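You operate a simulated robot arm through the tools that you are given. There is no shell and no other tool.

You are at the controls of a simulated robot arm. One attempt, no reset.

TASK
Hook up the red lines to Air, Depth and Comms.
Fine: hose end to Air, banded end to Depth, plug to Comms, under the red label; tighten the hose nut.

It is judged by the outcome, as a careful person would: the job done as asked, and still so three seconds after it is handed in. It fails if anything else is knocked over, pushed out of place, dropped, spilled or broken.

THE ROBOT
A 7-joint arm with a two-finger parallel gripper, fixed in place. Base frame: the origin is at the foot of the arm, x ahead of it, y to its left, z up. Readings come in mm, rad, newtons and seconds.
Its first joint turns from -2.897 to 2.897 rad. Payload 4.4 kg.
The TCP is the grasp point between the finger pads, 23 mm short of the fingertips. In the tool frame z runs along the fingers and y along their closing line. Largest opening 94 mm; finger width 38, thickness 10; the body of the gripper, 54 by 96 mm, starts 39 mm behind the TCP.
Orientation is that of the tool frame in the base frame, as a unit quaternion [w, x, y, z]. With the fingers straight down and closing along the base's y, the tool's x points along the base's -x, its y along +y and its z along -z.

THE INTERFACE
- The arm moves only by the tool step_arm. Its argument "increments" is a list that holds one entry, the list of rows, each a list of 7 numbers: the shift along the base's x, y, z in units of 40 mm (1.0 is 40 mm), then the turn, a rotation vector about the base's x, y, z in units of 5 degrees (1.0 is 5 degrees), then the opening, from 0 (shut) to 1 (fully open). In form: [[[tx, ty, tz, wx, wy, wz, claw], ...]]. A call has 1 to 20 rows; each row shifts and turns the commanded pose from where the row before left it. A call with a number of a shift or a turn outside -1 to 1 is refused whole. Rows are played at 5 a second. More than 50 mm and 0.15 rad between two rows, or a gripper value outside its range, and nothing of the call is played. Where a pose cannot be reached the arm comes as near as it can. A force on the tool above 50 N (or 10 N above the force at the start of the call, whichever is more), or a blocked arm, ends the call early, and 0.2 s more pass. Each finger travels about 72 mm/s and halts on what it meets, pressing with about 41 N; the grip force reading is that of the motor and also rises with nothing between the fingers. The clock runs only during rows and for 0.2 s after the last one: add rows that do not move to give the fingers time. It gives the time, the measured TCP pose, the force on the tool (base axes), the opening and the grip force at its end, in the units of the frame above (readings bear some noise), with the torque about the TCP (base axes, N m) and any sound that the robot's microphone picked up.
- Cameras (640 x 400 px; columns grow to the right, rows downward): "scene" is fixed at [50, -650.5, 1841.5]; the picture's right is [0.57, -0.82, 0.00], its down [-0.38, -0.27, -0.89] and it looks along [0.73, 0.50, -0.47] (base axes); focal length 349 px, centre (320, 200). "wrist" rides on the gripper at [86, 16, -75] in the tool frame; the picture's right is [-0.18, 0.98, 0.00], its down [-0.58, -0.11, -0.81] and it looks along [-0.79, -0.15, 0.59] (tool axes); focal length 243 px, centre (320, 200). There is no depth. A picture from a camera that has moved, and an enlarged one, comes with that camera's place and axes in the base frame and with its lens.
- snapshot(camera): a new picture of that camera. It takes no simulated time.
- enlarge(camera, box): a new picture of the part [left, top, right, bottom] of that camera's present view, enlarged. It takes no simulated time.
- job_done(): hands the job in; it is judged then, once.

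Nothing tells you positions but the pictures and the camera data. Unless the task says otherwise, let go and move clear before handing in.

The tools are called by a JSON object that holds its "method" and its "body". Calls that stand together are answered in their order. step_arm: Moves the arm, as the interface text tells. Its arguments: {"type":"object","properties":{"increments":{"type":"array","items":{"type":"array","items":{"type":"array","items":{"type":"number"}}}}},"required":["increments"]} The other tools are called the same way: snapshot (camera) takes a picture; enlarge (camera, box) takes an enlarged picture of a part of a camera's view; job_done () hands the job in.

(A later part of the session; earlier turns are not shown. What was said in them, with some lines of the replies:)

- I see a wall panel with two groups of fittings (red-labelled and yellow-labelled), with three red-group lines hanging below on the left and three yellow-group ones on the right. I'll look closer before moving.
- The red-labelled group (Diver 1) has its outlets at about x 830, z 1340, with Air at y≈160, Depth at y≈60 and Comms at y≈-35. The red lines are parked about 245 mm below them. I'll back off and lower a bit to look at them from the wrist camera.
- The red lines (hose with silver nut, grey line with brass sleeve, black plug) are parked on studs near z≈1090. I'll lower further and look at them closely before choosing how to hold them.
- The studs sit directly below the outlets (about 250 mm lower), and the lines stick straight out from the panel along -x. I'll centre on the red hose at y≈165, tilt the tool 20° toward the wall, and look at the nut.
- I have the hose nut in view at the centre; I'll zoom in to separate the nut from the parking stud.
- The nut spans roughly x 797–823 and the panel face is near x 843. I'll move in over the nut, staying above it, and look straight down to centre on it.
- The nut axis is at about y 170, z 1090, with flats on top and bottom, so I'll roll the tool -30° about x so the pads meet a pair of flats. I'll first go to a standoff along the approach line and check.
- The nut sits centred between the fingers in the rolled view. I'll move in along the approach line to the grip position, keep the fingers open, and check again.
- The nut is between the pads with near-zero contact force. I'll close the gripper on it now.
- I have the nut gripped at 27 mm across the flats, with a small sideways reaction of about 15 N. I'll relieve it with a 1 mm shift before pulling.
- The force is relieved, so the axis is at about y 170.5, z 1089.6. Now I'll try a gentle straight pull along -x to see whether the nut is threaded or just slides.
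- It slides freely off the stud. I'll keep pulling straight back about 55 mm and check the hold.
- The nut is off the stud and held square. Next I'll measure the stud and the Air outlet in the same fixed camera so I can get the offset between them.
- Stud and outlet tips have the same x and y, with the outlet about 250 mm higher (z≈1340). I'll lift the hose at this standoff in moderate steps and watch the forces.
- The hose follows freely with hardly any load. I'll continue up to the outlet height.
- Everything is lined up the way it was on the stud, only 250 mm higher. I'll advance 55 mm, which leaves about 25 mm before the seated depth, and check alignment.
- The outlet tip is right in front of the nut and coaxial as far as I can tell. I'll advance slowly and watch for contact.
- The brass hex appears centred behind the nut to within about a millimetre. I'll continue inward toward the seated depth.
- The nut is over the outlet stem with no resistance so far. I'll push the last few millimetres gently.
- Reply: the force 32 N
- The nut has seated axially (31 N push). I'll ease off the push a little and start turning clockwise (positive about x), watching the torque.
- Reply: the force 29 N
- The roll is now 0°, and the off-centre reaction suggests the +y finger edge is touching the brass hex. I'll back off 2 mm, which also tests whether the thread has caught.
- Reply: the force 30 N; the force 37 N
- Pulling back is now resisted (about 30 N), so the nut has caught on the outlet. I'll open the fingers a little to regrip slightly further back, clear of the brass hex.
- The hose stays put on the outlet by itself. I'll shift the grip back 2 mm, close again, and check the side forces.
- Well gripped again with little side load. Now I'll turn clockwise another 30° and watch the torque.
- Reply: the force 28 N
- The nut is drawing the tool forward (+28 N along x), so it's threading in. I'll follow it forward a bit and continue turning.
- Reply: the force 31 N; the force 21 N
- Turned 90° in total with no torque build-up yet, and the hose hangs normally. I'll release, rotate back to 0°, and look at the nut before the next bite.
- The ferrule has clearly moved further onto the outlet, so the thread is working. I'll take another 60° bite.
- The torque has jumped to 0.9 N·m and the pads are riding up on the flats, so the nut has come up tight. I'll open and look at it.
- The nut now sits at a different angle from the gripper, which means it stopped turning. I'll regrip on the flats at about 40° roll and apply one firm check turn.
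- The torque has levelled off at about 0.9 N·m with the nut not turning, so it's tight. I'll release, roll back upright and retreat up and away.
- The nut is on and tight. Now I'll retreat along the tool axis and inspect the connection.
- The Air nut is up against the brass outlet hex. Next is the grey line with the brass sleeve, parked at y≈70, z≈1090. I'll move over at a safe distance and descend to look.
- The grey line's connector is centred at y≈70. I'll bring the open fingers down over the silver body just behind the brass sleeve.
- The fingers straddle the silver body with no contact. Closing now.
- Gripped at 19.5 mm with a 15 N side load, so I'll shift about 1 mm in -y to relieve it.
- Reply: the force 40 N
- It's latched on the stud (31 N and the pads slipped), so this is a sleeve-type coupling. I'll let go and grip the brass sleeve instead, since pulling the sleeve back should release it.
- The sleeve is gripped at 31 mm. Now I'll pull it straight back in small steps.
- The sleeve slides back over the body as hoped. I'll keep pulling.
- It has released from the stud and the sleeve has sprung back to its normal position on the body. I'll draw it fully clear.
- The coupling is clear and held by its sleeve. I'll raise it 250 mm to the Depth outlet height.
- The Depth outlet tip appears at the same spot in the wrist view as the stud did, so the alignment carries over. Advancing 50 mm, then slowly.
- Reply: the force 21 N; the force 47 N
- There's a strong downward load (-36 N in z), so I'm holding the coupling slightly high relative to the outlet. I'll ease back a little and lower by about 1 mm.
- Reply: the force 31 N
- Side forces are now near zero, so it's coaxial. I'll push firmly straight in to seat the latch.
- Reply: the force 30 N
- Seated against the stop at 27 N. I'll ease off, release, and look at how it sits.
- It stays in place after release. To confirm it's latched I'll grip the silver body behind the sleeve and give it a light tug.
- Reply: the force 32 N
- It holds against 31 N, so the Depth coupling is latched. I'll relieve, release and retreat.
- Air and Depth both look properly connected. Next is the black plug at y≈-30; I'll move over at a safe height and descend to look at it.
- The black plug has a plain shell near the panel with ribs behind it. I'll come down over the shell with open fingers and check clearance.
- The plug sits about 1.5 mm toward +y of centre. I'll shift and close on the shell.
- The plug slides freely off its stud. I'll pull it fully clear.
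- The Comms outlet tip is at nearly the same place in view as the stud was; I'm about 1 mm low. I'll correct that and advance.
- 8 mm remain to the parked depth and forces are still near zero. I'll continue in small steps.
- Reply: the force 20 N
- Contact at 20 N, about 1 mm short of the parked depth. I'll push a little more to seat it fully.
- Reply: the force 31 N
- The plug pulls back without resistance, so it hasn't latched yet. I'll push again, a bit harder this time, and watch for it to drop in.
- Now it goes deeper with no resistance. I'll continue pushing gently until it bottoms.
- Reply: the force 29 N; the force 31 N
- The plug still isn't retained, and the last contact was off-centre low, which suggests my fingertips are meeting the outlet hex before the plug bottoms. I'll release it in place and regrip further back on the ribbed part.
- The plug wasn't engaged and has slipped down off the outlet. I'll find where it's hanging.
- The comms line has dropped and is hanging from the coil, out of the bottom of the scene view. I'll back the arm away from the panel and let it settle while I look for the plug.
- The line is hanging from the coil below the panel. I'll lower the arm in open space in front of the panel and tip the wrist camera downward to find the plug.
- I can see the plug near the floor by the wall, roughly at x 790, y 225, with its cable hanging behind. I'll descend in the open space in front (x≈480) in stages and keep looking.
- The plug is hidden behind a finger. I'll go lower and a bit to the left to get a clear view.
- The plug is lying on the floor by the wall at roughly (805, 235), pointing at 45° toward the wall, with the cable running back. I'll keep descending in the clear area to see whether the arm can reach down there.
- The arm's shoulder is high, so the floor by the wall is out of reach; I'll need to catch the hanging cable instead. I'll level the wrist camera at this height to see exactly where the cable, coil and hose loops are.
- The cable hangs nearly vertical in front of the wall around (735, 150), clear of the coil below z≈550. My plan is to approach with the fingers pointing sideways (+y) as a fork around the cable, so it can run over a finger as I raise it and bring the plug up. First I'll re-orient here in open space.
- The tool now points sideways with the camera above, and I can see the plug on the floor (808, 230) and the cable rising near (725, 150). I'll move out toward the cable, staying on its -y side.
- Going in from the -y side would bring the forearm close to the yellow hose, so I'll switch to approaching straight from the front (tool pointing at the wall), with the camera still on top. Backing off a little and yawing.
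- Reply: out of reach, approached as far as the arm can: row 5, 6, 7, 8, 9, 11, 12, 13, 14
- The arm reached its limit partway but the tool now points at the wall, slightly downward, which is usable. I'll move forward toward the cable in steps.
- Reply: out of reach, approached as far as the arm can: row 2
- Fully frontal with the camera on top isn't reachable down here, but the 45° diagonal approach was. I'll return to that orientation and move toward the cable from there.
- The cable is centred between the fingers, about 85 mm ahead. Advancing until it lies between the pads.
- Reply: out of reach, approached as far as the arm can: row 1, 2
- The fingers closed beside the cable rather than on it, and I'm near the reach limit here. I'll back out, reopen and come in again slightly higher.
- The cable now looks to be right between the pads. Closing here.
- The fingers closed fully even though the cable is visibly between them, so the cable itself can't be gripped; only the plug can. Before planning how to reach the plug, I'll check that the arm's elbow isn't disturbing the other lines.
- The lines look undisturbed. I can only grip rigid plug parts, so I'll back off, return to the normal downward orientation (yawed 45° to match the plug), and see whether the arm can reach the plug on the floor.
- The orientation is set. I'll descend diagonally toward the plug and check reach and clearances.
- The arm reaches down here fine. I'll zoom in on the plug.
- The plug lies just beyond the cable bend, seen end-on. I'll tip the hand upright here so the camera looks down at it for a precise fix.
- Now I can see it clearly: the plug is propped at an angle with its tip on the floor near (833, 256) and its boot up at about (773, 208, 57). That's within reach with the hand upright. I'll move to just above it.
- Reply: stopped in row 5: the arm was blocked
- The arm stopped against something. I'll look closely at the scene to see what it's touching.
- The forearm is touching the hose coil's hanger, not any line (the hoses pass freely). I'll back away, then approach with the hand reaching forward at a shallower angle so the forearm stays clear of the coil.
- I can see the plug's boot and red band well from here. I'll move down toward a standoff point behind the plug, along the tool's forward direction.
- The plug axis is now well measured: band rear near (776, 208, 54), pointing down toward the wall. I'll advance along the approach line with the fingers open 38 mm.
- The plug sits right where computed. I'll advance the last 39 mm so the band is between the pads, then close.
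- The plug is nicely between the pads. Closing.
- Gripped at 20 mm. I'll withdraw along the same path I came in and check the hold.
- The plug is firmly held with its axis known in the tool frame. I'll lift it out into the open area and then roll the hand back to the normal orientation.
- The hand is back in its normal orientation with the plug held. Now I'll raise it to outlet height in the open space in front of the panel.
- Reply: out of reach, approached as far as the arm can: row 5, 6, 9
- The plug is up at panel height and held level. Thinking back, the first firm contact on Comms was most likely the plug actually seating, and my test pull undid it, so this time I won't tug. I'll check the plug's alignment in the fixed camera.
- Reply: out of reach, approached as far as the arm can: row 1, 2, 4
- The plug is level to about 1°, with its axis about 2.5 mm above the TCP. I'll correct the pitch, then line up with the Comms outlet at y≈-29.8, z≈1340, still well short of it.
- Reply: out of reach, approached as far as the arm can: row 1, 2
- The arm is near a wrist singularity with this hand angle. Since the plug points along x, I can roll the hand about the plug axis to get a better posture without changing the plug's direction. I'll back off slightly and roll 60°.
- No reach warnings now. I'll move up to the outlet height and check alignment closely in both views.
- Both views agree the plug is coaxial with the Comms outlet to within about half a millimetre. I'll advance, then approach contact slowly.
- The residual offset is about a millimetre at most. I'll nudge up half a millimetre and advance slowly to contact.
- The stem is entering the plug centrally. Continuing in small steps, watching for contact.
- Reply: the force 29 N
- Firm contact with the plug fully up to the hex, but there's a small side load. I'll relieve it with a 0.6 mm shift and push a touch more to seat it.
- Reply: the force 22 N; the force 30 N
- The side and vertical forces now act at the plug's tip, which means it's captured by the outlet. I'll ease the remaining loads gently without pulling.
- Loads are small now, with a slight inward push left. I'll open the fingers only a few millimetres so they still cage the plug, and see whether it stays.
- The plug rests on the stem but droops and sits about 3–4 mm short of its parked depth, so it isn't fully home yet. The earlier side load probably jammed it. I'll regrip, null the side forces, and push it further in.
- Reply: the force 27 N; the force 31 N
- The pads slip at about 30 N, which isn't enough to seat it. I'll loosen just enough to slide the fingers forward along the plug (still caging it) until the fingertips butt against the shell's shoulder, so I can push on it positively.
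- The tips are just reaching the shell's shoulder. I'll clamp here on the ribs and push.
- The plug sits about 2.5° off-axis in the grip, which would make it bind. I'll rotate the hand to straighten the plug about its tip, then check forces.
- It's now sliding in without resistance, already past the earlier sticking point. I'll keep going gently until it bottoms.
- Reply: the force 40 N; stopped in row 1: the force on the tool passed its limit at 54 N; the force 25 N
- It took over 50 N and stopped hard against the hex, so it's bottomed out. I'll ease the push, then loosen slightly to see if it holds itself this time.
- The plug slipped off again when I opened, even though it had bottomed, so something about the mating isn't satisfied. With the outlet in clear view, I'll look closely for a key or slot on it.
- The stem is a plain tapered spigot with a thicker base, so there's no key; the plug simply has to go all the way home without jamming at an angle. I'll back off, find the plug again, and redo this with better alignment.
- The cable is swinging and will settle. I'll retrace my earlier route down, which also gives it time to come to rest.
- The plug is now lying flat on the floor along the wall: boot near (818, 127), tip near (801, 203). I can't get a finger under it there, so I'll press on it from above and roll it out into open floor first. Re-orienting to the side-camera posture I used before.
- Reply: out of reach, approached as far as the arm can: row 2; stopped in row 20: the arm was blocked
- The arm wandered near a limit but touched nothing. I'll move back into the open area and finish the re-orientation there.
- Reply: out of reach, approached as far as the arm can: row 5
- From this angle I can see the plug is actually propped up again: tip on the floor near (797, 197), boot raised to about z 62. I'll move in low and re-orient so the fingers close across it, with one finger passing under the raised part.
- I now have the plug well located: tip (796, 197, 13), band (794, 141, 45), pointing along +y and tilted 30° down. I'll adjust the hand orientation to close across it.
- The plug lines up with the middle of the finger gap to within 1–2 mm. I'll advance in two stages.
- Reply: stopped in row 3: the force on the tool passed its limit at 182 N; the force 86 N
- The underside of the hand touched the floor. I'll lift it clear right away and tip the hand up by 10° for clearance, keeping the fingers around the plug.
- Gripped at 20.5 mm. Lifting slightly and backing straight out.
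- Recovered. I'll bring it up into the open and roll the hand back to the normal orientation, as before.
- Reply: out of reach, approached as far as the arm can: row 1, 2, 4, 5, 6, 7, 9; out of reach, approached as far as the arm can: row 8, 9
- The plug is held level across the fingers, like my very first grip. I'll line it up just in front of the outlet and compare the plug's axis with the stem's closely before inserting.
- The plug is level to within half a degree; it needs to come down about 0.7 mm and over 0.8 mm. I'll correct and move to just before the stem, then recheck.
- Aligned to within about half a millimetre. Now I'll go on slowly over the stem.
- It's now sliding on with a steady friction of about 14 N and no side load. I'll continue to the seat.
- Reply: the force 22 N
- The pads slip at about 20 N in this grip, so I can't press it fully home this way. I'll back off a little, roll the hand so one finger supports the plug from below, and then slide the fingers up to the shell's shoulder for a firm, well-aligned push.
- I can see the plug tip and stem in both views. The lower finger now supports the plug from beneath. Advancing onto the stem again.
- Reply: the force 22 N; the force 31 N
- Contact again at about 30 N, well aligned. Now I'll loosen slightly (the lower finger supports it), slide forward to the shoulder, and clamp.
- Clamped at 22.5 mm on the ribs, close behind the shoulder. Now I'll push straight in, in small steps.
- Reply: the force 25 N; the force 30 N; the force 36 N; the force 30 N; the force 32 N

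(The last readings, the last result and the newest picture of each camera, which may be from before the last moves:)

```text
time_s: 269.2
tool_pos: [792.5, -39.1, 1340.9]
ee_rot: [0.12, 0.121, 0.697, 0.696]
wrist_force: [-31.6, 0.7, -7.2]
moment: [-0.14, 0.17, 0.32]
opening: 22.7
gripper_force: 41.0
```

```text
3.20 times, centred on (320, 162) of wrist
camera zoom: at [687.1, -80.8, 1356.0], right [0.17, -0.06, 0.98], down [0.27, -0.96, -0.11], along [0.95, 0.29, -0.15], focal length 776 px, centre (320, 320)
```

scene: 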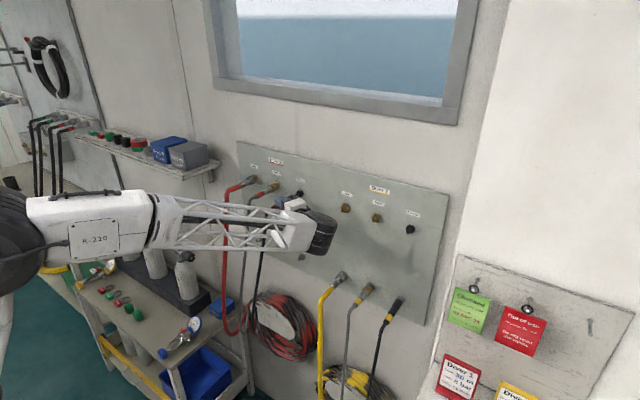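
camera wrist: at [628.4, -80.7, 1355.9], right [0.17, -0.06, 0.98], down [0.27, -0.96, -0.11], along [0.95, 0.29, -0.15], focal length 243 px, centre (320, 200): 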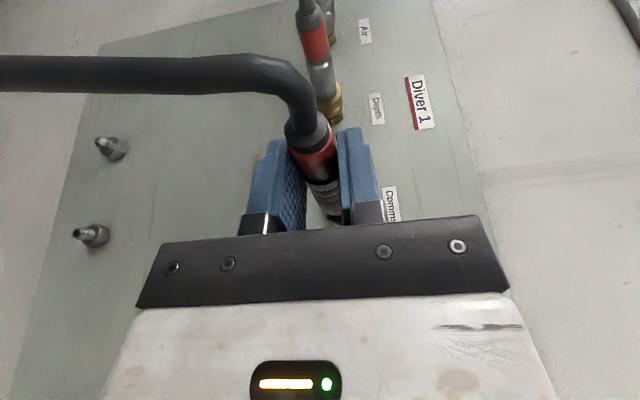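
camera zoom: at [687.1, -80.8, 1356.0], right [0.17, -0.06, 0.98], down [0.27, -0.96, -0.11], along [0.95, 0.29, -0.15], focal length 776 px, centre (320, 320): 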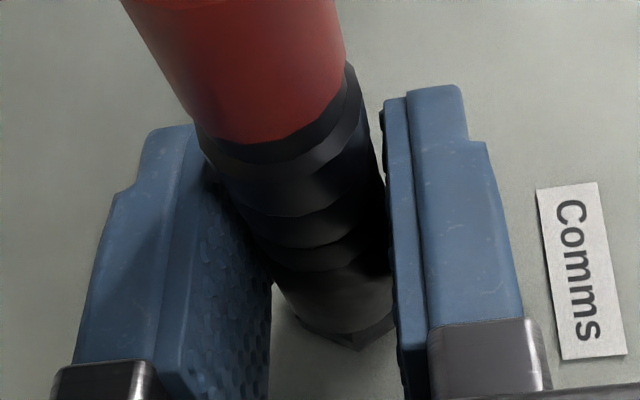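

{"method": "enlarge", "body": {"camera": "wrist", "box": [296, 180, 376, 230]}}

{"method": "enlarge", "body": {"camera": "scene", "box": [286, 182, 310, 197]}}

{"method": "enlarge", "body": {"camera": "scene", "box": [378, 288, 426, 318]}}

```text
8.00 times, centred on (336, 205) of wrist
camera zoom: at [687.1, -80.8, 1356.0], right [0.17, -0.06, 0.98], down [0.27, -0.96, -0.11], along [0.95, 0.29, -0.15], focal length 1941 px, centre (192, 160)
```

zoom: 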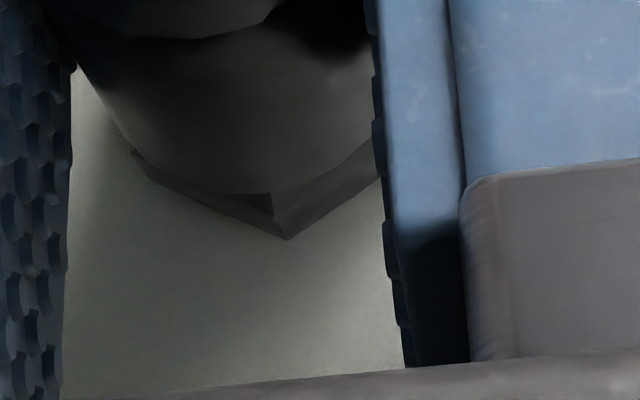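

```text
16.00 times, centred on (298, 190) of scene
camera zoom: at [50.0, -650.5, 1841.5], right [0.57, -0.82, 0.0], down [-0.38, -0.27, -0.89], along [0.73, 0.5, -0.47], focal length 5586 px, centre (672, 368)
```

zoom: 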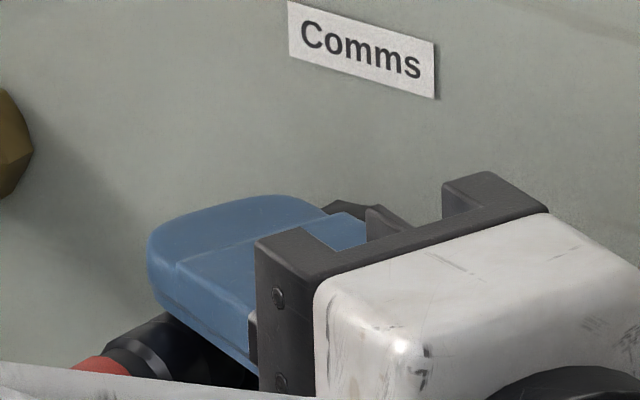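

```text
13.33 times, centred on (402, 303) of scene
camera zoom: at [50.0, -650.5, 1841.5], right [0.57, -0.82, 0.0], down [-0.38, -0.27, -0.89], along [0.73, 0.5, -0.47], focal length 4655 px, centre (-773, -1173)
```

zoom: 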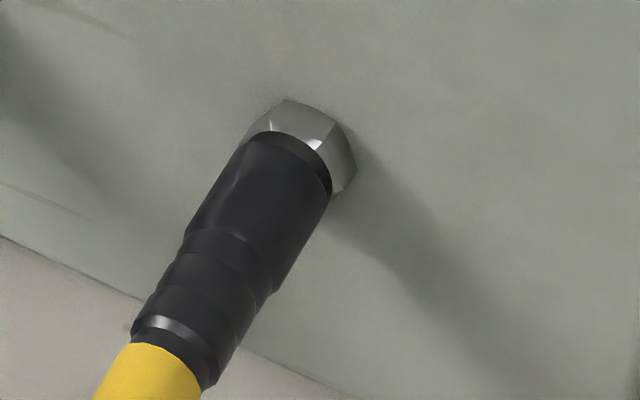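

Comparing with the still-parked yellow plug, the remaining gap looks like a normal seated gap. The Comms spigot also has the same thread-like rings as Air, so it may want a turn to lock. With a light push on, I'll turn it clockwise and watch torque and draw-in.

{"method": "step_arm", "body": {"increments": [[[-0.01, 0, 0, 0, 0, 0, 0.0], [0, 0.001, -0.021, 1, 0, 0, 0.0], [0, 0.003, -0.0208, 1, 0, 0, 0.0], [0, 0, 0, 0, 0, 0, 0.0]]]}}

{"method": "step_arm", "body": {"increments": [[[0, 0.0045, -0.0204, 1, 0, 0, 0.0], [0, 0.006, -0.02, 1, 0, 0, 0.0], [0, 0, 0, 0, 0, 0, 0.0]]]}}

{"method": "enlarge", "body": {"camera": "wrist", "box": [240, 100, 400, 225]}}

```text
time_s: 270.2
tool_pos: [793.5, -39.2, 1338.8]
ee_rot: [0.11, 0.132, 0.634, 0.754]
wrist_force: [-29.2, -3.2, -9.1]
moment: [-0.29, 0.15, 0.25]
opening: 22.5
gripper_force: 40.7
```

```text
time_s: 271.0
tool_pos: [793.8, -38.4, 1335.9]
ee_rot: [0.098, 0.141, 0.565, 0.807]
wrist_force: [-28.5, 0.2, -5.3]
moment: [-0.31, 0.03, 0.26]
opening: 22.8
gripper_force: 41.3
```

```text
3.20 times, centred on (320, 162) of wrist
camera zoom: at [687.4, -83.3, 1337.9], right [0.17, -0.39, 0.9], down [0.27, -0.86, -0.43], along [0.95, 0.32, -0.04], focal length 776 px, centre (320, 320)
```

zoom: 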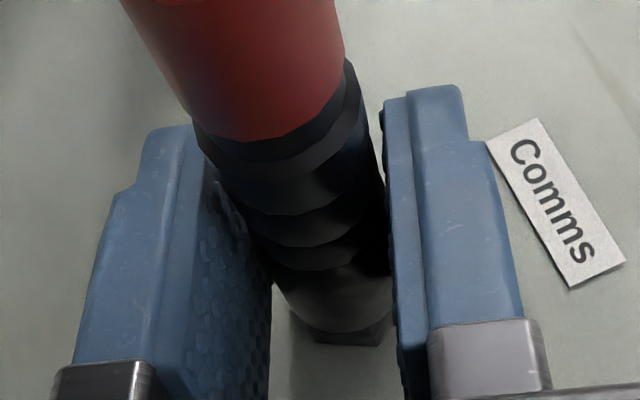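

Turning doesn't draw it in, so it isn't a thread. Perhaps there's a key I haven't noticed. I'll look closely at the empty Comms stud and the identical Diver 2 Comms outlet for one.

{"method": "enlarge", "body": {"camera": "scene", "box": [402, 221, 418, 237]}}

{"method": "enlarge", "body": {"camera": "scene", "box": [294, 250, 310, 266]}}

{"method": "enlarge", "body": {"camera": "scene", "box": [336, 200, 352, 216]}}

```text
16.00 times, centred on (410, 229) of scene
camera zoom: at [50.0, -650.5, 1841.5], right [0.57, -0.82, 0.0], down [-0.38, -0.27, -0.89], along [0.73, 0.5, -0.47], focal length 5586 px, centre (-1120, -264)
```

zoom: 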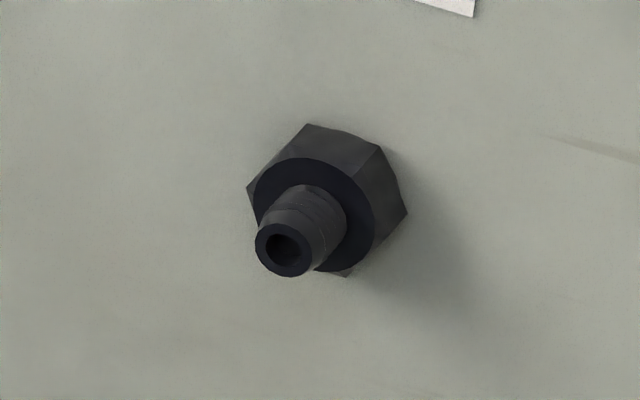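

```text
16.00 times, centred on (302, 258) of scene
camera zoom: at [50.0, -650.5, 1841.5], right [0.57, -0.82, 0.0], down [-0.38, -0.27, -0.89], along [0.73, 0.5, -0.47], focal length 5586 px, centre (608, -728)
```

zoom: 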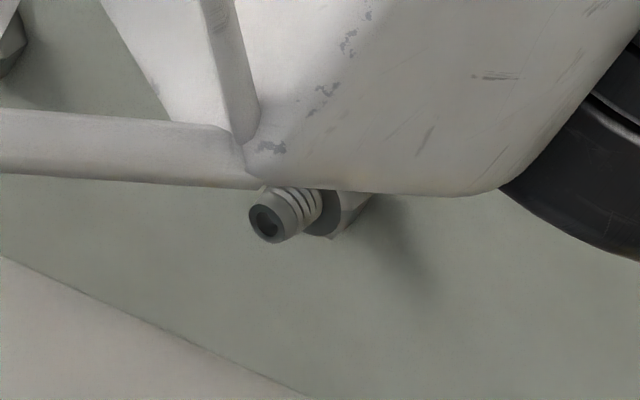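

```text
16.00 times, centred on (344, 208) of scene
camera zoom: at [50.0, -650.5, 1841.5], right [0.57, -0.82, 0.0], down [-0.38, -0.27, -0.89], along [0.73, 0.5, -0.47], focal length 5586 px, centre (-64, 72)
```

zoom: 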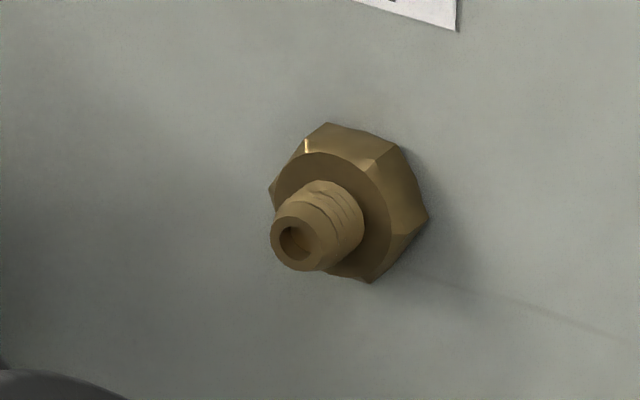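

No key visible. When I loosened it this last time, the plug did stay at the same depth while my fingers slid along it, which is promising. With the lower finger still underneath as a safety net, I'll ease the push and open gradually to see whether it holds by itself.

{"method": "step_arm", "body": {"increments": [[[-0.025, 0, 0, 0, 0, 0, 0.0], [0, 0, 0, 0, 0, 0, 0.0]]]}}

{"method": "step_arm", "body": {"increments": [[[0, 0, 0, 0, 0, 0, 0.265], [0, 0, 0, 0, 0, 0, 0.265], [0, 0, 0, 0, 0, 0, 0.265]]]}}

{"method": "enlarge", "body": {"camera": "wrist", "box": [240, 100, 400, 225]}}

{"method": "enlarge", "body": {"camera": "scene", "box": [262, 178, 326, 218]}}

```text
time_s: 271.6
tool_pos: [792.4, -39.7, 1337.2]
ee_rot: [0.098, 0.141, 0.565, 0.807]
wrist_force: [-13.7, -1.0, -5.4]
moment: [-0.28, 0.03, 0.1]
opening: 22.7
gripper_force: 40.7
```

```text
time_s: 272.4
tool_pos: [793.3, -38.1, 1336.5]
ee_rot: [0.097, 0.141, 0.566, 0.807]
wrist_force: [0.6, 0.9, -1.4]
moment: [-0.04, 0.08, 0.0]
opening: 26.1
gripper_force: 8.0
```

```text
3.20 times, centred on (320, 162) of wrist
camera zoom: at [686.7, -83.2, 1337.9], right [0.17, -0.39, 0.9], down [0.27, -0.86, -0.43], along [0.95, 0.32, -0.04], focal length 776 px, centre (320, 320)
```

zoom: 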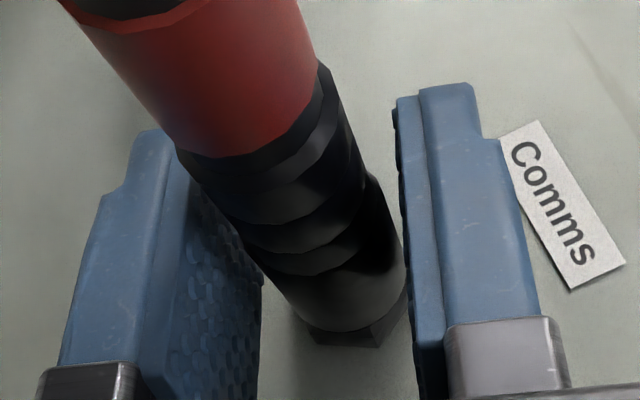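

```text
10.00 times, centred on (294, 198) of scene
camera zoom: at [50.0, -650.5, 1841.5], right [0.57, -0.82, 0.0], down [-0.38, -0.27, -0.89], along [0.73, 0.5, -0.47], focal length 3491 px, centre (580, 220)
```

zoom: 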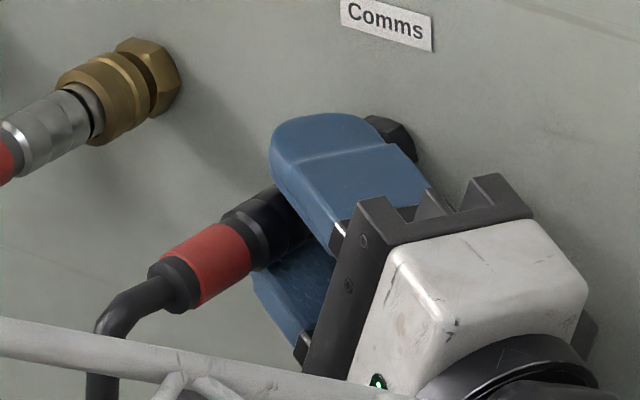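

It droops with the lower finger, so it isn't held yet. One possibility left is that the plug only drops fully home at a certain rotation. I'll clamp it, keep a light inward push, and rotate it through a sweep while watching for the push force to vanish.

{"method": "step_arm", "body": {"increments": [[[0, 0, 0, 0, 0, 0, 0.1], [0, 0, 0, 0, 0, 0, 0.0], [0, 0, 0, 0, 0, 0, 0.0], [0, 0, 0, 0, 0, 0, 0.0]]]}}

{"method": "step_arm", "body": {"increments": [[[0.02, 0, 0, 0, 0, 0, 0.0], [0, 0, 0, 0, 0, 0, 0.0]]]}}

{"method": "enlarge", "body": {"camera": "wrist", "box": [240, 100, 400, 225]}}

```text
time_s: 273.4
tool_pos: [792.0, -40.1, 1335.8]
ee_rot: [0.097, 0.141, 0.566, 0.807]
wrist_force: [-0.1, 0.9, -1.3]
moment: [-0.03, 0.05, 0.0]
opening: 25.7
gripper_force: 41.0
```

```text
time_s: 274.0
tool_pos: [794.3, -40.0, 1337.8]
ee_rot: [0.098, 0.141, 0.565, 0.807]
wrist_force: [-9.1, -0.4, -1.2]
moment: [-0.05, -0.01, 0.04]
opening: 25.5
gripper_force: 41.0
```

```text
3.20 times, centred on (320, 162) of wrist
camera zoom: at [687.2, -83.1, 1337.9], right [0.17, -0.39, 0.9], down [0.27, -0.86, -0.43], along [0.95, 0.32, -0.04], focal length 776 px, centre (320, 320)
```

zoom: 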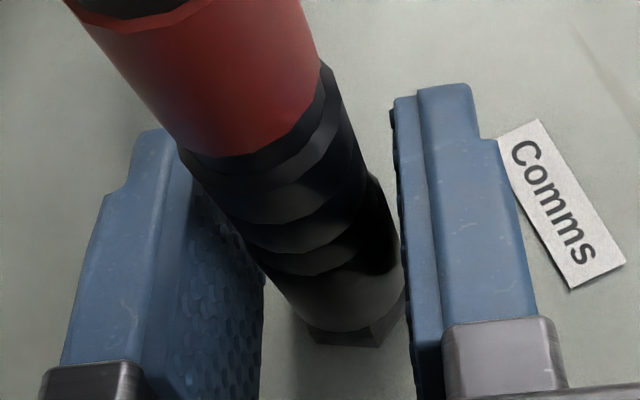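

{"method": "step_arm", "body": {"increments": [[[-0.02, 0, 0.024, 0, 0.36, 0, 0.0], [0, 0, 0.024, 0, 0.36, 0, 0.0], [0, 0, 0, 0, 0, 0, 0.0]]]}}

{"method": "enlarge", "body": {"camera": "scene", "box": [262, 178, 326, 218]}}

{"method": "enlarge", "body": {"camera": "wrist", "box": [240, 100, 400, 225]}}

```text
time_s: 274.8
tool_pos: [794.0, -38.9, 1338.4]
ee_rot: [0.08, 0.165, 0.569, 0.802]
wrist_force: [-4.2, 5.0, -5.2]
moment: [-0.08, 0.02, 0.19]
opening: 25.9
gripper_force: 40.7
```

```text
10.00 times, centred on (294, 198) of scene
camera zoom: at [50.0, -650.5, 1841.5], right [0.57, -0.82, 0.0], down [-0.38, -0.27, -0.89], along [0.73, 0.5, -0.47], focal length 3491 px, centre (580, 220)
```

zoom: 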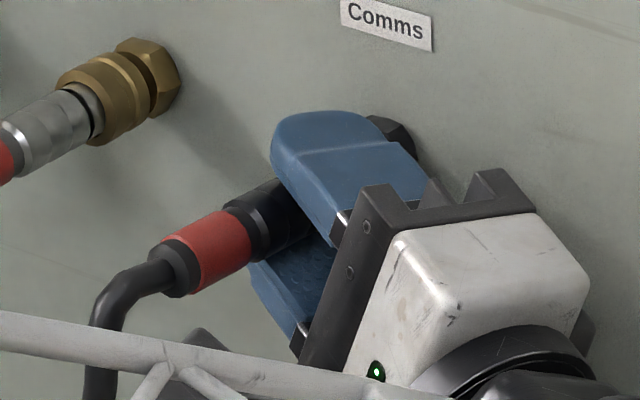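

```text
3.20 times, centred on (320, 162) of wrist
camera zoom: at [687.1, -83.2, 1346.0], right [0.23, -0.39, 0.89], down [0.25, -0.86, -0.44], along [0.94, 0.32, -0.1], focal length 776 px, centre (320, 320)
```

zoom: 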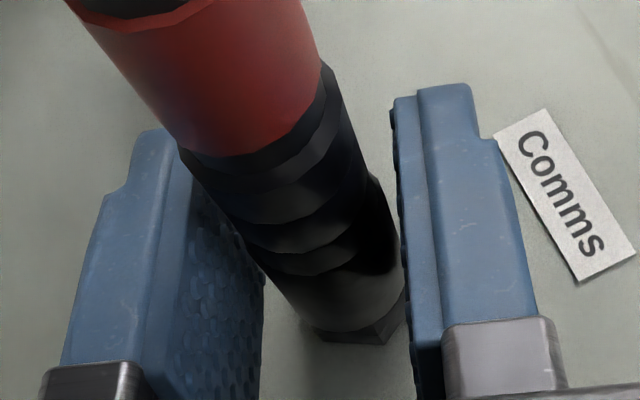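

The scene view shows the plug was actually aligned with the stem before this last tilt, so I'll undo it, then open a bit further and watch in the scene view whether the plug droops.

{"method": "step_arm", "body": {"increments": [[[0, 0, -0.024, 0, -0.36, 0, 0.0], [0, 0, -0.024, 0, -0.36, 0, 0.0], [0, 0, 0, 0, 0, 0, 0.0]]]}}

{"method": "enlarge", "body": {"camera": "scene", "box": [262, 178, 326, 218]}}

{"method": "step_arm", "body": {"increments": [[[0, 0, 0, 0, 0, 0, 0.29], [0, 0, 0, 0, 0, 0, 0.3], [0, 0, 0, 0, 0, 0, 0.3], [0, 0, 0, 0, 0, 0, 0.3]]]}}

{"method": "enlarge", "body": {"camera": "scene", "box": [262, 178, 326, 218]}}

{"method": "enlarge", "body": {"camera": "wrist", "box": [240, 100, 400, 225]}}

```text
time_s: 275.6
tool_pos: [792.6, -38.8, 1336.4]
ee_rot: [0.097, 0.14, 0.566, 0.806]
wrist_force: [-0.9, 8.3, -0.7]
moment: [-0.06, -0.01, 0.23]
opening: 25.7
gripper_force: 40.7
```

```text
10.00 times, centred on (294, 198) of scene
camera zoom: at [50.0, -650.5, 1841.5], right [0.57, -0.82, 0.0], down [-0.38, -0.27, -0.89], along [0.73, 0.5, -0.47], focal length 3491 px, centre (580, 220)
```

zoom: 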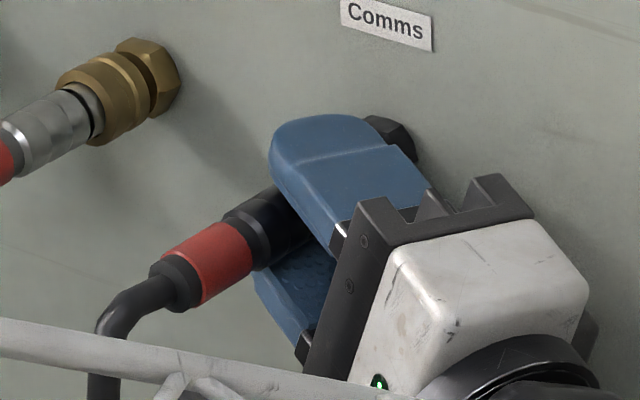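

```text
time_s: 276.6
tool_pos: [791.8, -39.2, 1335.7]
ee_rot: [0.097, 0.141, 0.566, 0.806]
wrist_force: [-0.9, -0.6, 1.1]
moment: [-0.01, 0.0, 0.01]
opening: 28.3
gripper_force: 0.1
```

```text
10.00 times, centred on (294, 198) of scene
camera zoom: at [50.0, -650.5, 1841.5], right [0.57, -0.82, 0.0], down [-0.38, -0.27, -0.89], along [0.73, 0.5, -0.47], focal length 3491 px, centre (580, 220)
```

zoom: 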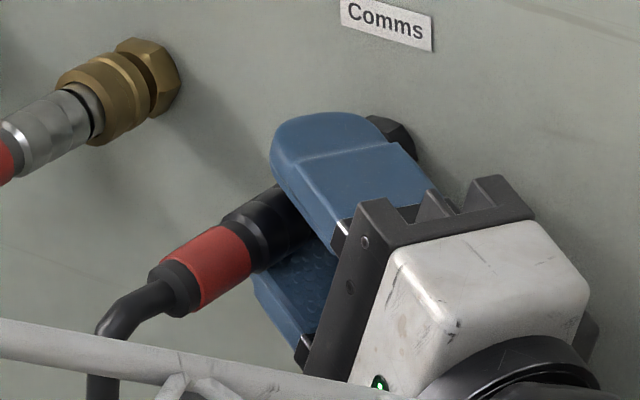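

```text
3.20 times, centred on (320, 162) of wrist
camera zoom: at [686.8, -83.6, 1337.5], right [0.17, -0.39, 0.9], down [0.27, -0.86, -0.43], along [0.95, 0.32, -0.04], focal length 776 px, centre (320, 320)
```

zoom: 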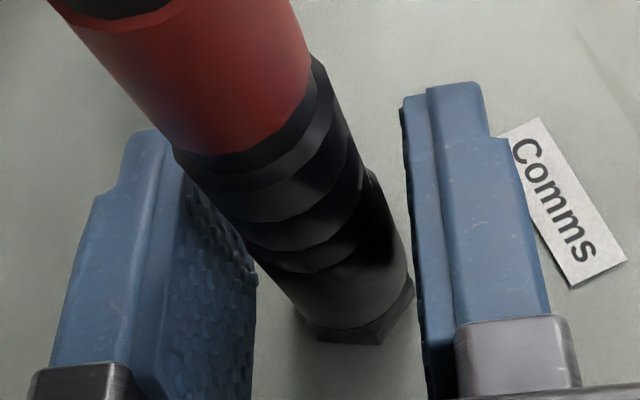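

{"method": "step_arm", "body": {"increments": [[[0, 0, 0, 0, 0, 0, 0.34], [0, 0, 0, 0, 0, 0, 0.34], [0, 0, 0, 0, 0, 0, 0.34], [0, 0, 0, 0, 0, 0, 0.34]]]}}

{"method": "enlarge", "body": {"camera": "scene", "box": [262, 178, 326, 218]}}

{"method": "enlarge", "body": {"camera": "wrist", "box": [240, 100, 400, 225]}}

```text
time_s: 277.6
tool_pos: [792.3, -39.7, 1336.2]
ee_rot: [0.097, 0.141, 0.566, 0.807]
wrist_force: [0.0, 0.6, 0.3]
moment: [0.0, -0.01, -0.02]
opening: 32.2
gripper_force: 0.1
```

```text
10.00 times, centred on (294, 198) of scene
camera zoom: at [50.0, -650.5, 1841.5], right [0.57, -0.82, 0.0], down [-0.38, -0.27, -0.89], along [0.73, 0.5, -0.47], focal length 3491 px, centre (580, 220)
```

zoom: 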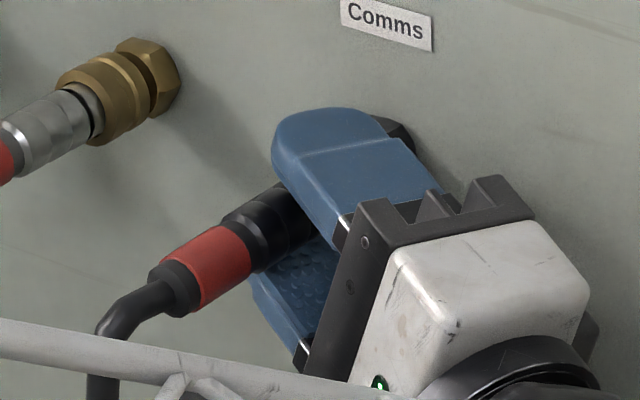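

```text
3.20 times, centred on (320, 162) of wrist
camera zoom: at [686.9, -83.6, 1337.5], right [0.17, -0.39, 0.9], down [0.27, -0.86, -0.43], along [0.95, 0.32, -0.04], focal length 776 px, centre (320, 320)
```

zoom: 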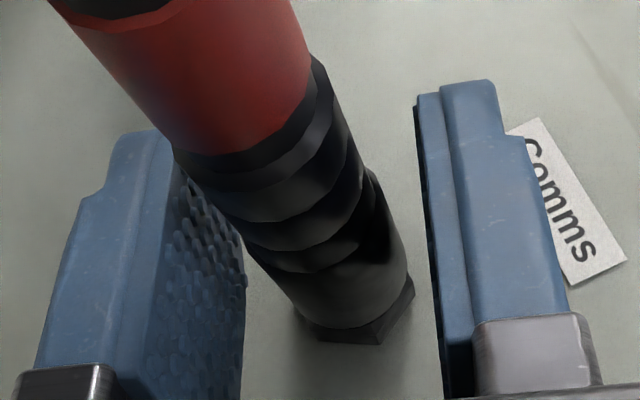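

The plug stayed perfectly still as the fingers moved away from it, and there's zero force on the tool: it's holding itself now. I'll open further and watch.

{"method": "step_arm", "body": {"increments": [[[0, 0, 0, 0, 0, 0, 0.38], [0, 0, 0, 0, 0, 0, 0.42], [0, 0, 0, 0, 0, 0, 0.46], [0, 0, 0, 0, 0, 0, 0.46], [0, 0, 0, 0, 0, 0, 0.46], [0, 0, 0, 0, 0, 0, 0.46]]]}}

{"method": "enlarge", "body": {"camera": "wrist", "box": [240, 100, 400, 225]}}

{"method": "enlarge", "body": {"camera": "scene", "box": [262, 178, 326, 218]}}

```text
time_s: 279.0
tool_pos: [792.9, -39.2, 1337.1]
ee_rot: [0.098, 0.141, 0.566, 0.806]
wrist_force: [0.3, -0.6, 1.0]
moment: [-0.01, 0.01, 0.01]
opening: 43.1
gripper_force: 0.1
```

```text
3.20 times, centred on (320, 162) of wrist
camera zoom: at [686.9, -83.6, 1337.5], right [0.17, -0.39, 0.9], down [0.27, -0.86, -0.43], along [0.95, 0.32, -0.04], focal length 776 px, centre (320, 320)
```

zoom: 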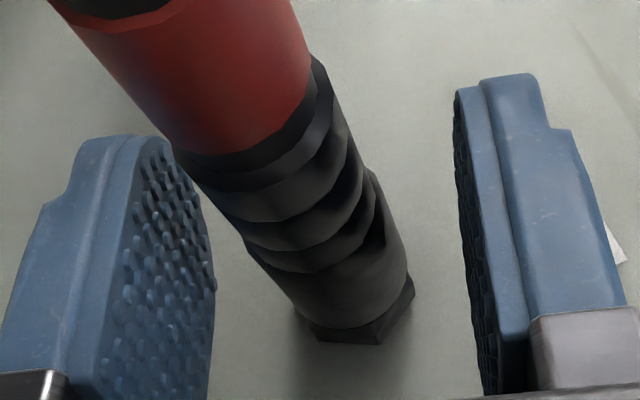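

```text
10.00 times, centred on (294, 198) of scene
camera zoom: at [50.0, -650.5, 1841.5], right [0.57, -0.82, 0.0], down [-0.38, -0.27, -0.89], along [0.73, 0.5, -0.47], focal length 3491 px, centre (580, 220)
```

zoom: 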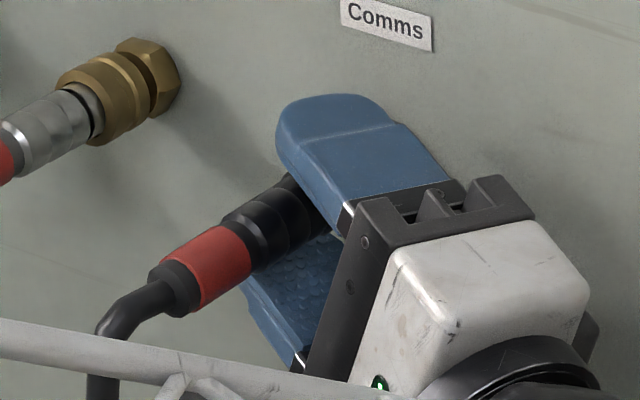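

It holds completely on its own with the fingers well clear. I'll open a bit more and withdraw straight back along the finger direction so nothing brushes it.

{"method": "step_arm", "body": {"increments": [[[0, 0, 0, 0, 0, 0, 0.55], [0, 0, 0, 0, 0, 0, 0.6], [-0.086, -0.22, -0.08, 0, 0, 0, 0.6], [-0.171, -0.44, -0.16, 0, 0, 0, 0.6], [-0.171, -0.44, -0.16, 0, 0, 0, 0.6], [-0.171, -0.44, -0.16, 0, 0, 0, 0.6], [-0.3, -0.4, -0.1, 0, 0, 0, 0.6], [0, 0, 0, 0, 0, 0, 0.6]]]}}

{"method": "enlarge", "body": {"camera": "wrist", "box": [220, 60, 420, 220]}}

{"method": "enlarge", "body": {"camera": "scene", "box": [262, 178, 326, 218]}}

{"method": "snapshot", "body": {"camera": "scene"}}

```text
time_s: 280.8
tool_pos: [756.5, -117.4, 1308.9]
ee_rot: [0.098, 0.141, 0.566, 0.807]
wrist_force: [0.3, -0.2, 0.4]
moment: [-0.01, -0.03, 0.0]
opening: 56.6
gripper_force: 0.1
```

```text
2.50 times, centred on (320, 140) of wrist
camera zoom: at [650.4, -161.1, 1309.7], right [0.17, -0.39, 0.9], down [0.27, -0.86, -0.43], along [0.95, 0.32, -0.04], focal length 606 px, centre (320, 350)
```

zoom: 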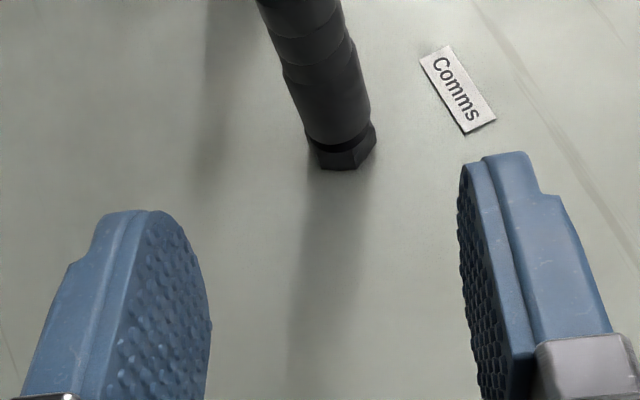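

```text
10.00 times, centred on (294, 198) of scene
camera zoom: at [50.0, -650.5, 1841.5], right [0.57, -0.82, 0.0], down [-0.38, -0.27, -0.89], along [0.73, 0.5, -0.47], focal length 3491 px, centre (580, 220)
```

zoom: 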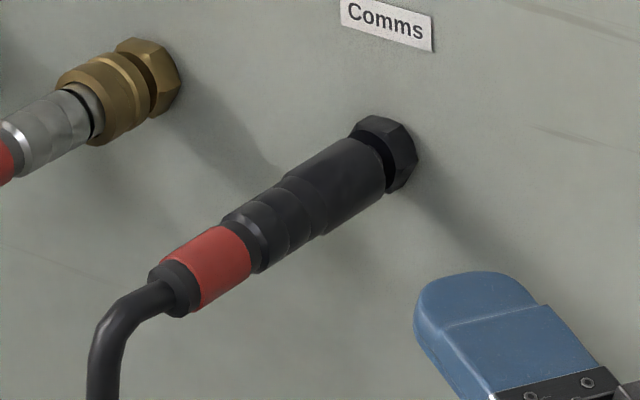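

```text
taken
```

scene: 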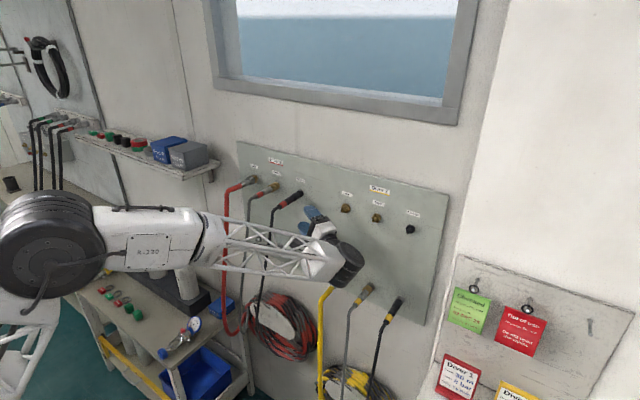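

All three lines are now on. I'll move the arm clear of the panel and inspect everything.

{"method": "step_arm", "body": {"increments": [[[-0.8, -0.1, 0.2, 0, 0, 0, 0.6], [-0.9, 0, 0.3, 0, 0, 0, 0.6], [-0.9, 0, 0.3, -0.5, 0, 0, 0.6], [-0.9, 0, 0.3, -1, 0, 0, 0.6], [-0.5, 0, 0.3, -1, 0, 0, 0.6], [0, 0, 0.3, -1, 0, 0, 0.6], [0, 0, 0.3, -1, 0, 0, 0.6], [0, 0, 0.3, -1, 0, 0, 0.6], [0, 0, 0.3, -1, 0, 0, 0.6], [0, 0, 0, 0, 0, 0, 0.6]]]}}

{"method": "snapshot", "body": {"camera": "scene"}}

{"method": "enlarge", "body": {"camera": "scene", "box": [222, 150, 318, 210]}}

{"method": "snapshot", "body": {"camera": "wrist"}}

```text
time_s: 283.0
tool_pos: [596.7, -123.2, 1414.4]
ee_rot: [0.133, 0.107, 0.769, 0.616]
wrist_force: [-0.8, 0.7, -0.1]
moment: [-0.03, -0.02, 0.02]
opening: 56.5
gripper_force: 0.0
```

```text
taken
```

scene: 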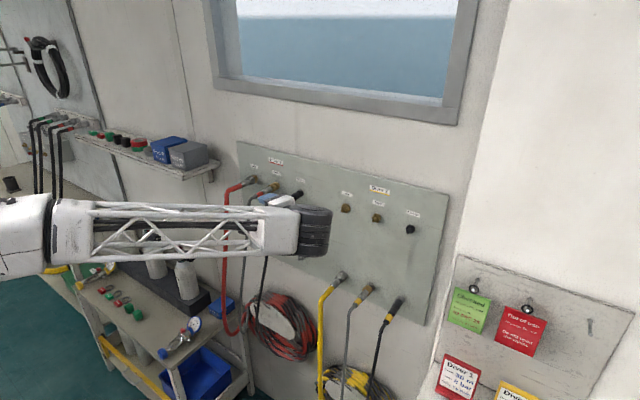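

```text
6.67 times, centred on (270, 180) of scene
camera zoom: at [50.0, -650.5, 1841.5], right [0.57, -0.82, 0.0], down [-0.38, -0.27, -0.89], along [0.73, 0.5, -0.47], focal length 2328 px, centre (653, 333)
```

zoom: 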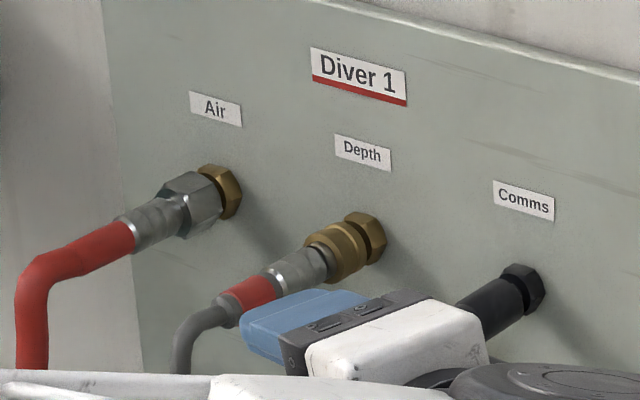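

```text
taken
camera wrist: at [490.8, -158.2, 1438.3], right [0.17, 0.15, 0.97], down [0.27, -0.96, 0.1], along [0.95, 0.25, -0.21], focal length 243 px, centre (320, 200)
```

wrist: 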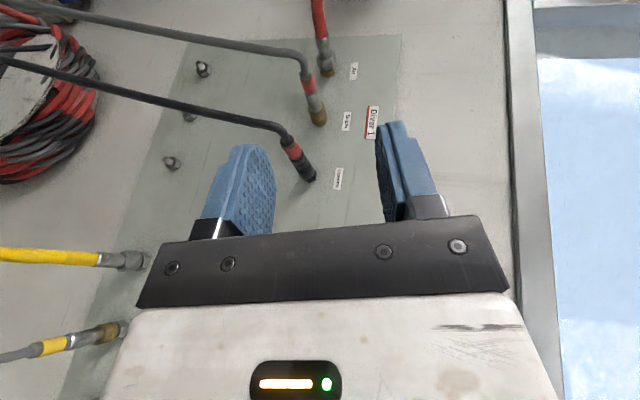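

All three red lines are on their outlets. I'll move the arm further away, let a few seconds pass, and recheck that nothing shifts.

{"method": "step_arm", "body": {"increments": [[[-0.8, 0, 0.4, -1, 0, 0, 0.6], [-0.8, 0, 0.4, -1, 0, 0, 0.6], [-0.6, 0, 0.4, -1, 0, 0, 0.6], [0, 0, 0.4, -1, 0, 0, 0.6], [0, 0, 0.4, -1, 0, 0, 0.6], [0, 0, 0.3, -1, 0, 0, 0.6], [0, 0, 0, -1, 0, 0, 0.6], [0, 0, 0, -1, 0, 0, 0.6], [0, 0, 0, 0, 0, 0, 0.6], [0, 0, 0, 0, 0, 0, 0.6], [0, 0, 0, 0, 0, 0, 0.6], [0, 0, 0, 0, 0, 0, 0.6], [0, 0, 0, 0, 0, 0, 0.6], [0, 0, 0, 0, 0, 0, 0.6], [0, 0, 0, 0, 0, 0, 0.6]]]}}

{"method": "snapshot", "body": {"camera": "scene"}}

{"method": "enlarge", "body": {"camera": "scene", "box": [226, 155, 322, 215]}}

{"method": "enlarge", "body": {"camera": "scene", "box": [280, 183, 312, 203]}}

{"method": "enlarge", "body": {"camera": "scene", "box": [222, 160, 278, 195]}}

```text
time_s: 286.2
tool_pos: [508.6, -121.2, 1506.5]
ee_rot: [0.163, 0.056, 0.933, 0.316]
wrist_force: [-0.3, 0.7, -0.1]
moment: [-0.01, -0.02, 0.04]
opening: 56.6
gripper_force: 0.0
```

```text
taken
```

scene: 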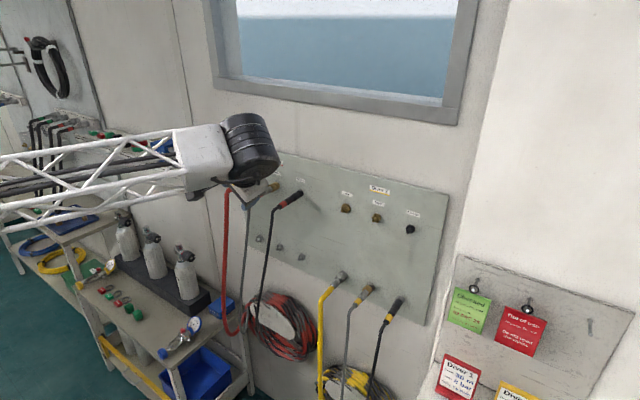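

```text
6.67 times, centred on (274, 185) of scene
camera zoom: at [50.0, -650.5, 1841.5], right [0.57, -0.82, 0.0], down [-0.38, -0.27, -0.89], along [0.73, 0.5, -0.47], focal length 2328 px, centre (627, 300)
```

zoom: 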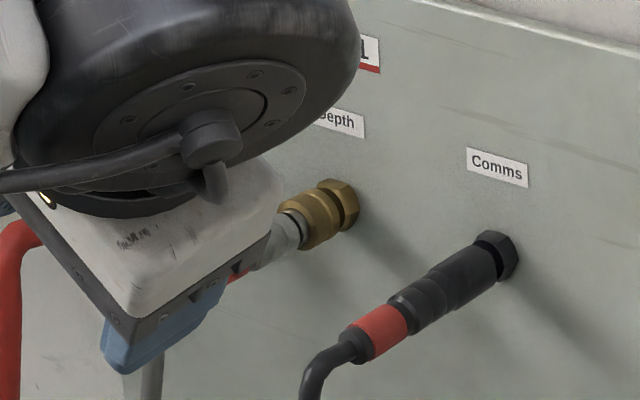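

```text
16.00 times, centred on (296, 193) of scene
camera zoom: at [50.0, -650.5, 1841.5], right [0.57, -0.82, 0.0], down [-0.38, -0.27, -0.89], along [0.73, 0.5, -0.47], focal length 5586 px, centre (704, 312)
```

zoom: 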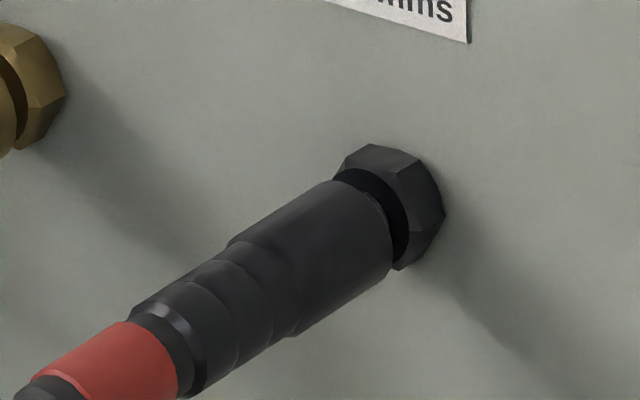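

```text
11.43 times, centred on (250, 178) of scene
camera zoom: at [50.0, -650.5, 1841.5], right [0.57, -0.82, 0.0], down [-0.38, -0.27, -0.89], along [0.73, 0.5, -0.47], focal length 3990 px, centre (1120, 457)
```

zoom: 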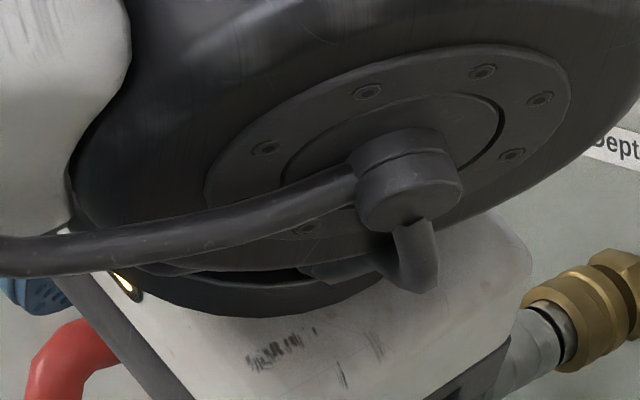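

{"method": "enlarge", "body": {"camera": "scene", "box": [286, 188, 306, 202]}}

{"method": "enlarge", "body": {"camera": "scene", "box": [262, 182, 310, 212]}}

```text
16.00 times, centred on (296, 195) of scene
camera zoom: at [50.0, -650.5, 1841.5], right [0.57, -0.82, 0.0], down [-0.38, -0.27, -0.89], along [0.73, 0.5, -0.47], focal length 5586 px, centre (704, 280)
```

zoom: 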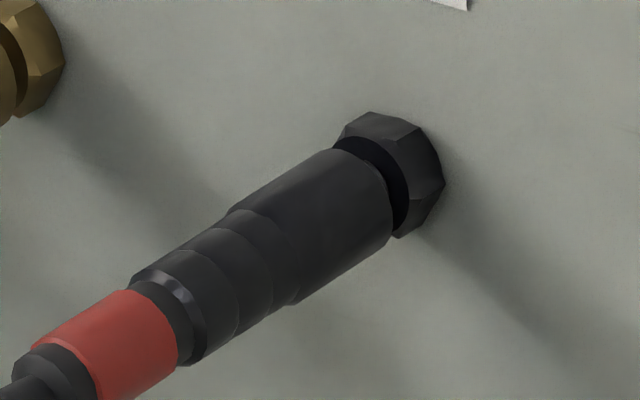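

```text
13.33 times, centred on (286, 197) of scene
camera zoom: at [50.0, -650.5, 1841.5], right [0.57, -0.82, 0.0], down [-0.38, -0.27, -0.89], along [0.73, 0.5, -0.47], focal length 4655 px, centre (773, 240)
```

zoom: 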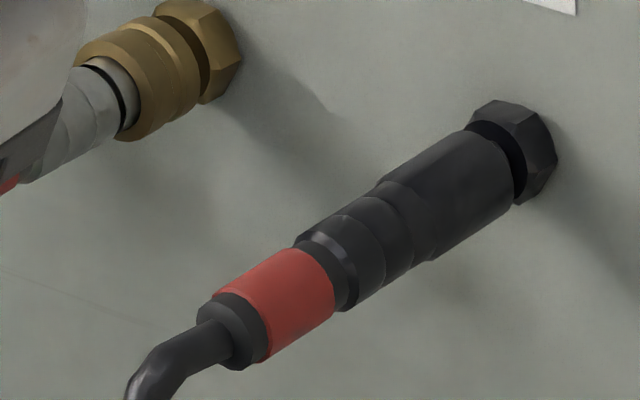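

The plug now sits at the full parked depth (about x 827) and has stayed put for nearly 10 seconds. One last look at all three with the arm out of the way.

{"method": "step_arm", "body": {"increments": [[[-0.8, -0.3, 0.3, 0, 0, 0, 0.6], [-0.8, -0.3, 0.3, 0, 0, 0, 0.6], [-0.8, -0.3, 0.2, 0, 0, 0, 0.6], [0, 0, 0, 0, 0, 0, 0.6], [0, 0, 0, 0, 0, 0, 0.6], [0, 0, 0, 0, 0, 0, 0.6], [0, 0, 0, 0, 0, 0, 0.6], [0, 0, 0, 0, 0, 0, 0.6]]]}}

{"method": "snapshot", "body": {"camera": "scene"}}

{"method": "enlarge", "body": {"camera": "scene", "box": [226, 160, 322, 220]}}

{"method": "snapshot", "body": {"camera": "wrist"}}

```text
time_s: 288.0
tool_pos: [426.8, -138.2, 1531.8]
ee_rot: [0.147, 0.031, 0.934, 0.323]
wrist_force: [-0.1, 0.3, 0.0]
moment: [-0.02, 0.01, 0.03]
opening: 56.3
gripper_force: 0.0
```

```text
taken
```

scene: 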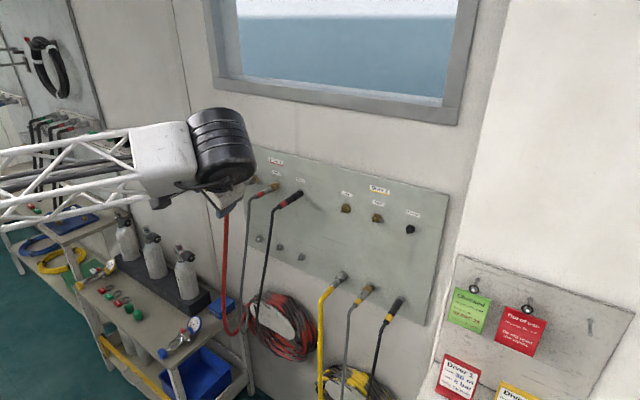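

```text
6.67 times, centred on (274, 190) of scene
camera zoom: at [50.0, -650.5, 1841.5], right [0.57, -0.82, 0.0], down [-0.38, -0.27, -0.89], along [0.73, 0.5, -0.47], focal length 2328 px, centre (627, 267)
```

zoom: 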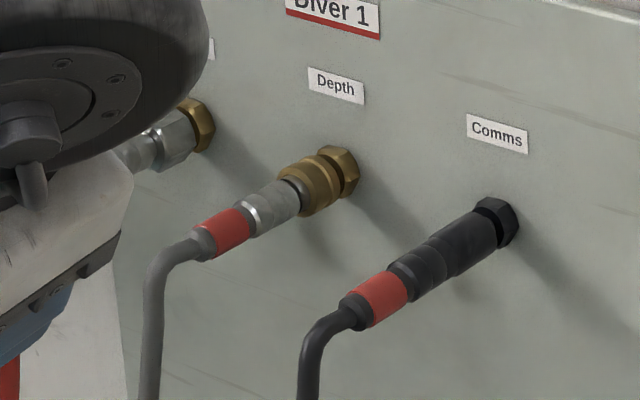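

```text
taken
camera wrist: at [322.8, -157.2, 1575.0], right [0.14, 0.75, 0.65], down [0.32, -0.66, 0.68], along [0.94, 0.11, -0.33], focal length 243 px, centre (320, 200)
```

wrist: 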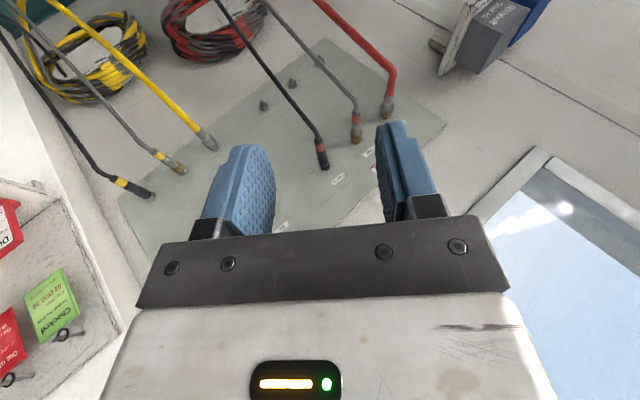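

All three red lines are on their Diver 1 outlets: the Air hose with its nut tight, the Depth coupling latched, and the Comms plug fully home. Everything has stayed still and the arm is clear, so I'm handing the job in.

{"method": "job_done", "body": {}}

```text
The job is handed in.
```

The three red lines are hooked up to the Diver 1 outlets, under the red label, and the job is handed in.

- **Air:** the hose end is on and its nut is tightened. It stopped turning at about 0.9 N·m.
- **Depth:** the banded end is pushed on and held a tug of about 31 N.
- **Comms:** the plug is pushed fully home, at about the same depth as when it was parked. It stayed put for about 10 seconds after I let go. I didn't tug-test it, because a small pull is enough to take it off.

Three things happened along the way:

- **Plug dropped twice:** the Comms plug slipped off to the floor two times before it seated. I picked it up and refitted it each time.
- **Hose coil bumped:** the forearm touched the red hose coil while I was reaching for the plug. The coil did not move in the pictures.
- **Floor contact:** the underside of the hand hit the floor hard once, with a peak force of about 182 N.

In the last pictures nothing else looked moved. Black smudges on the arm and hand may be paint or wear from before.
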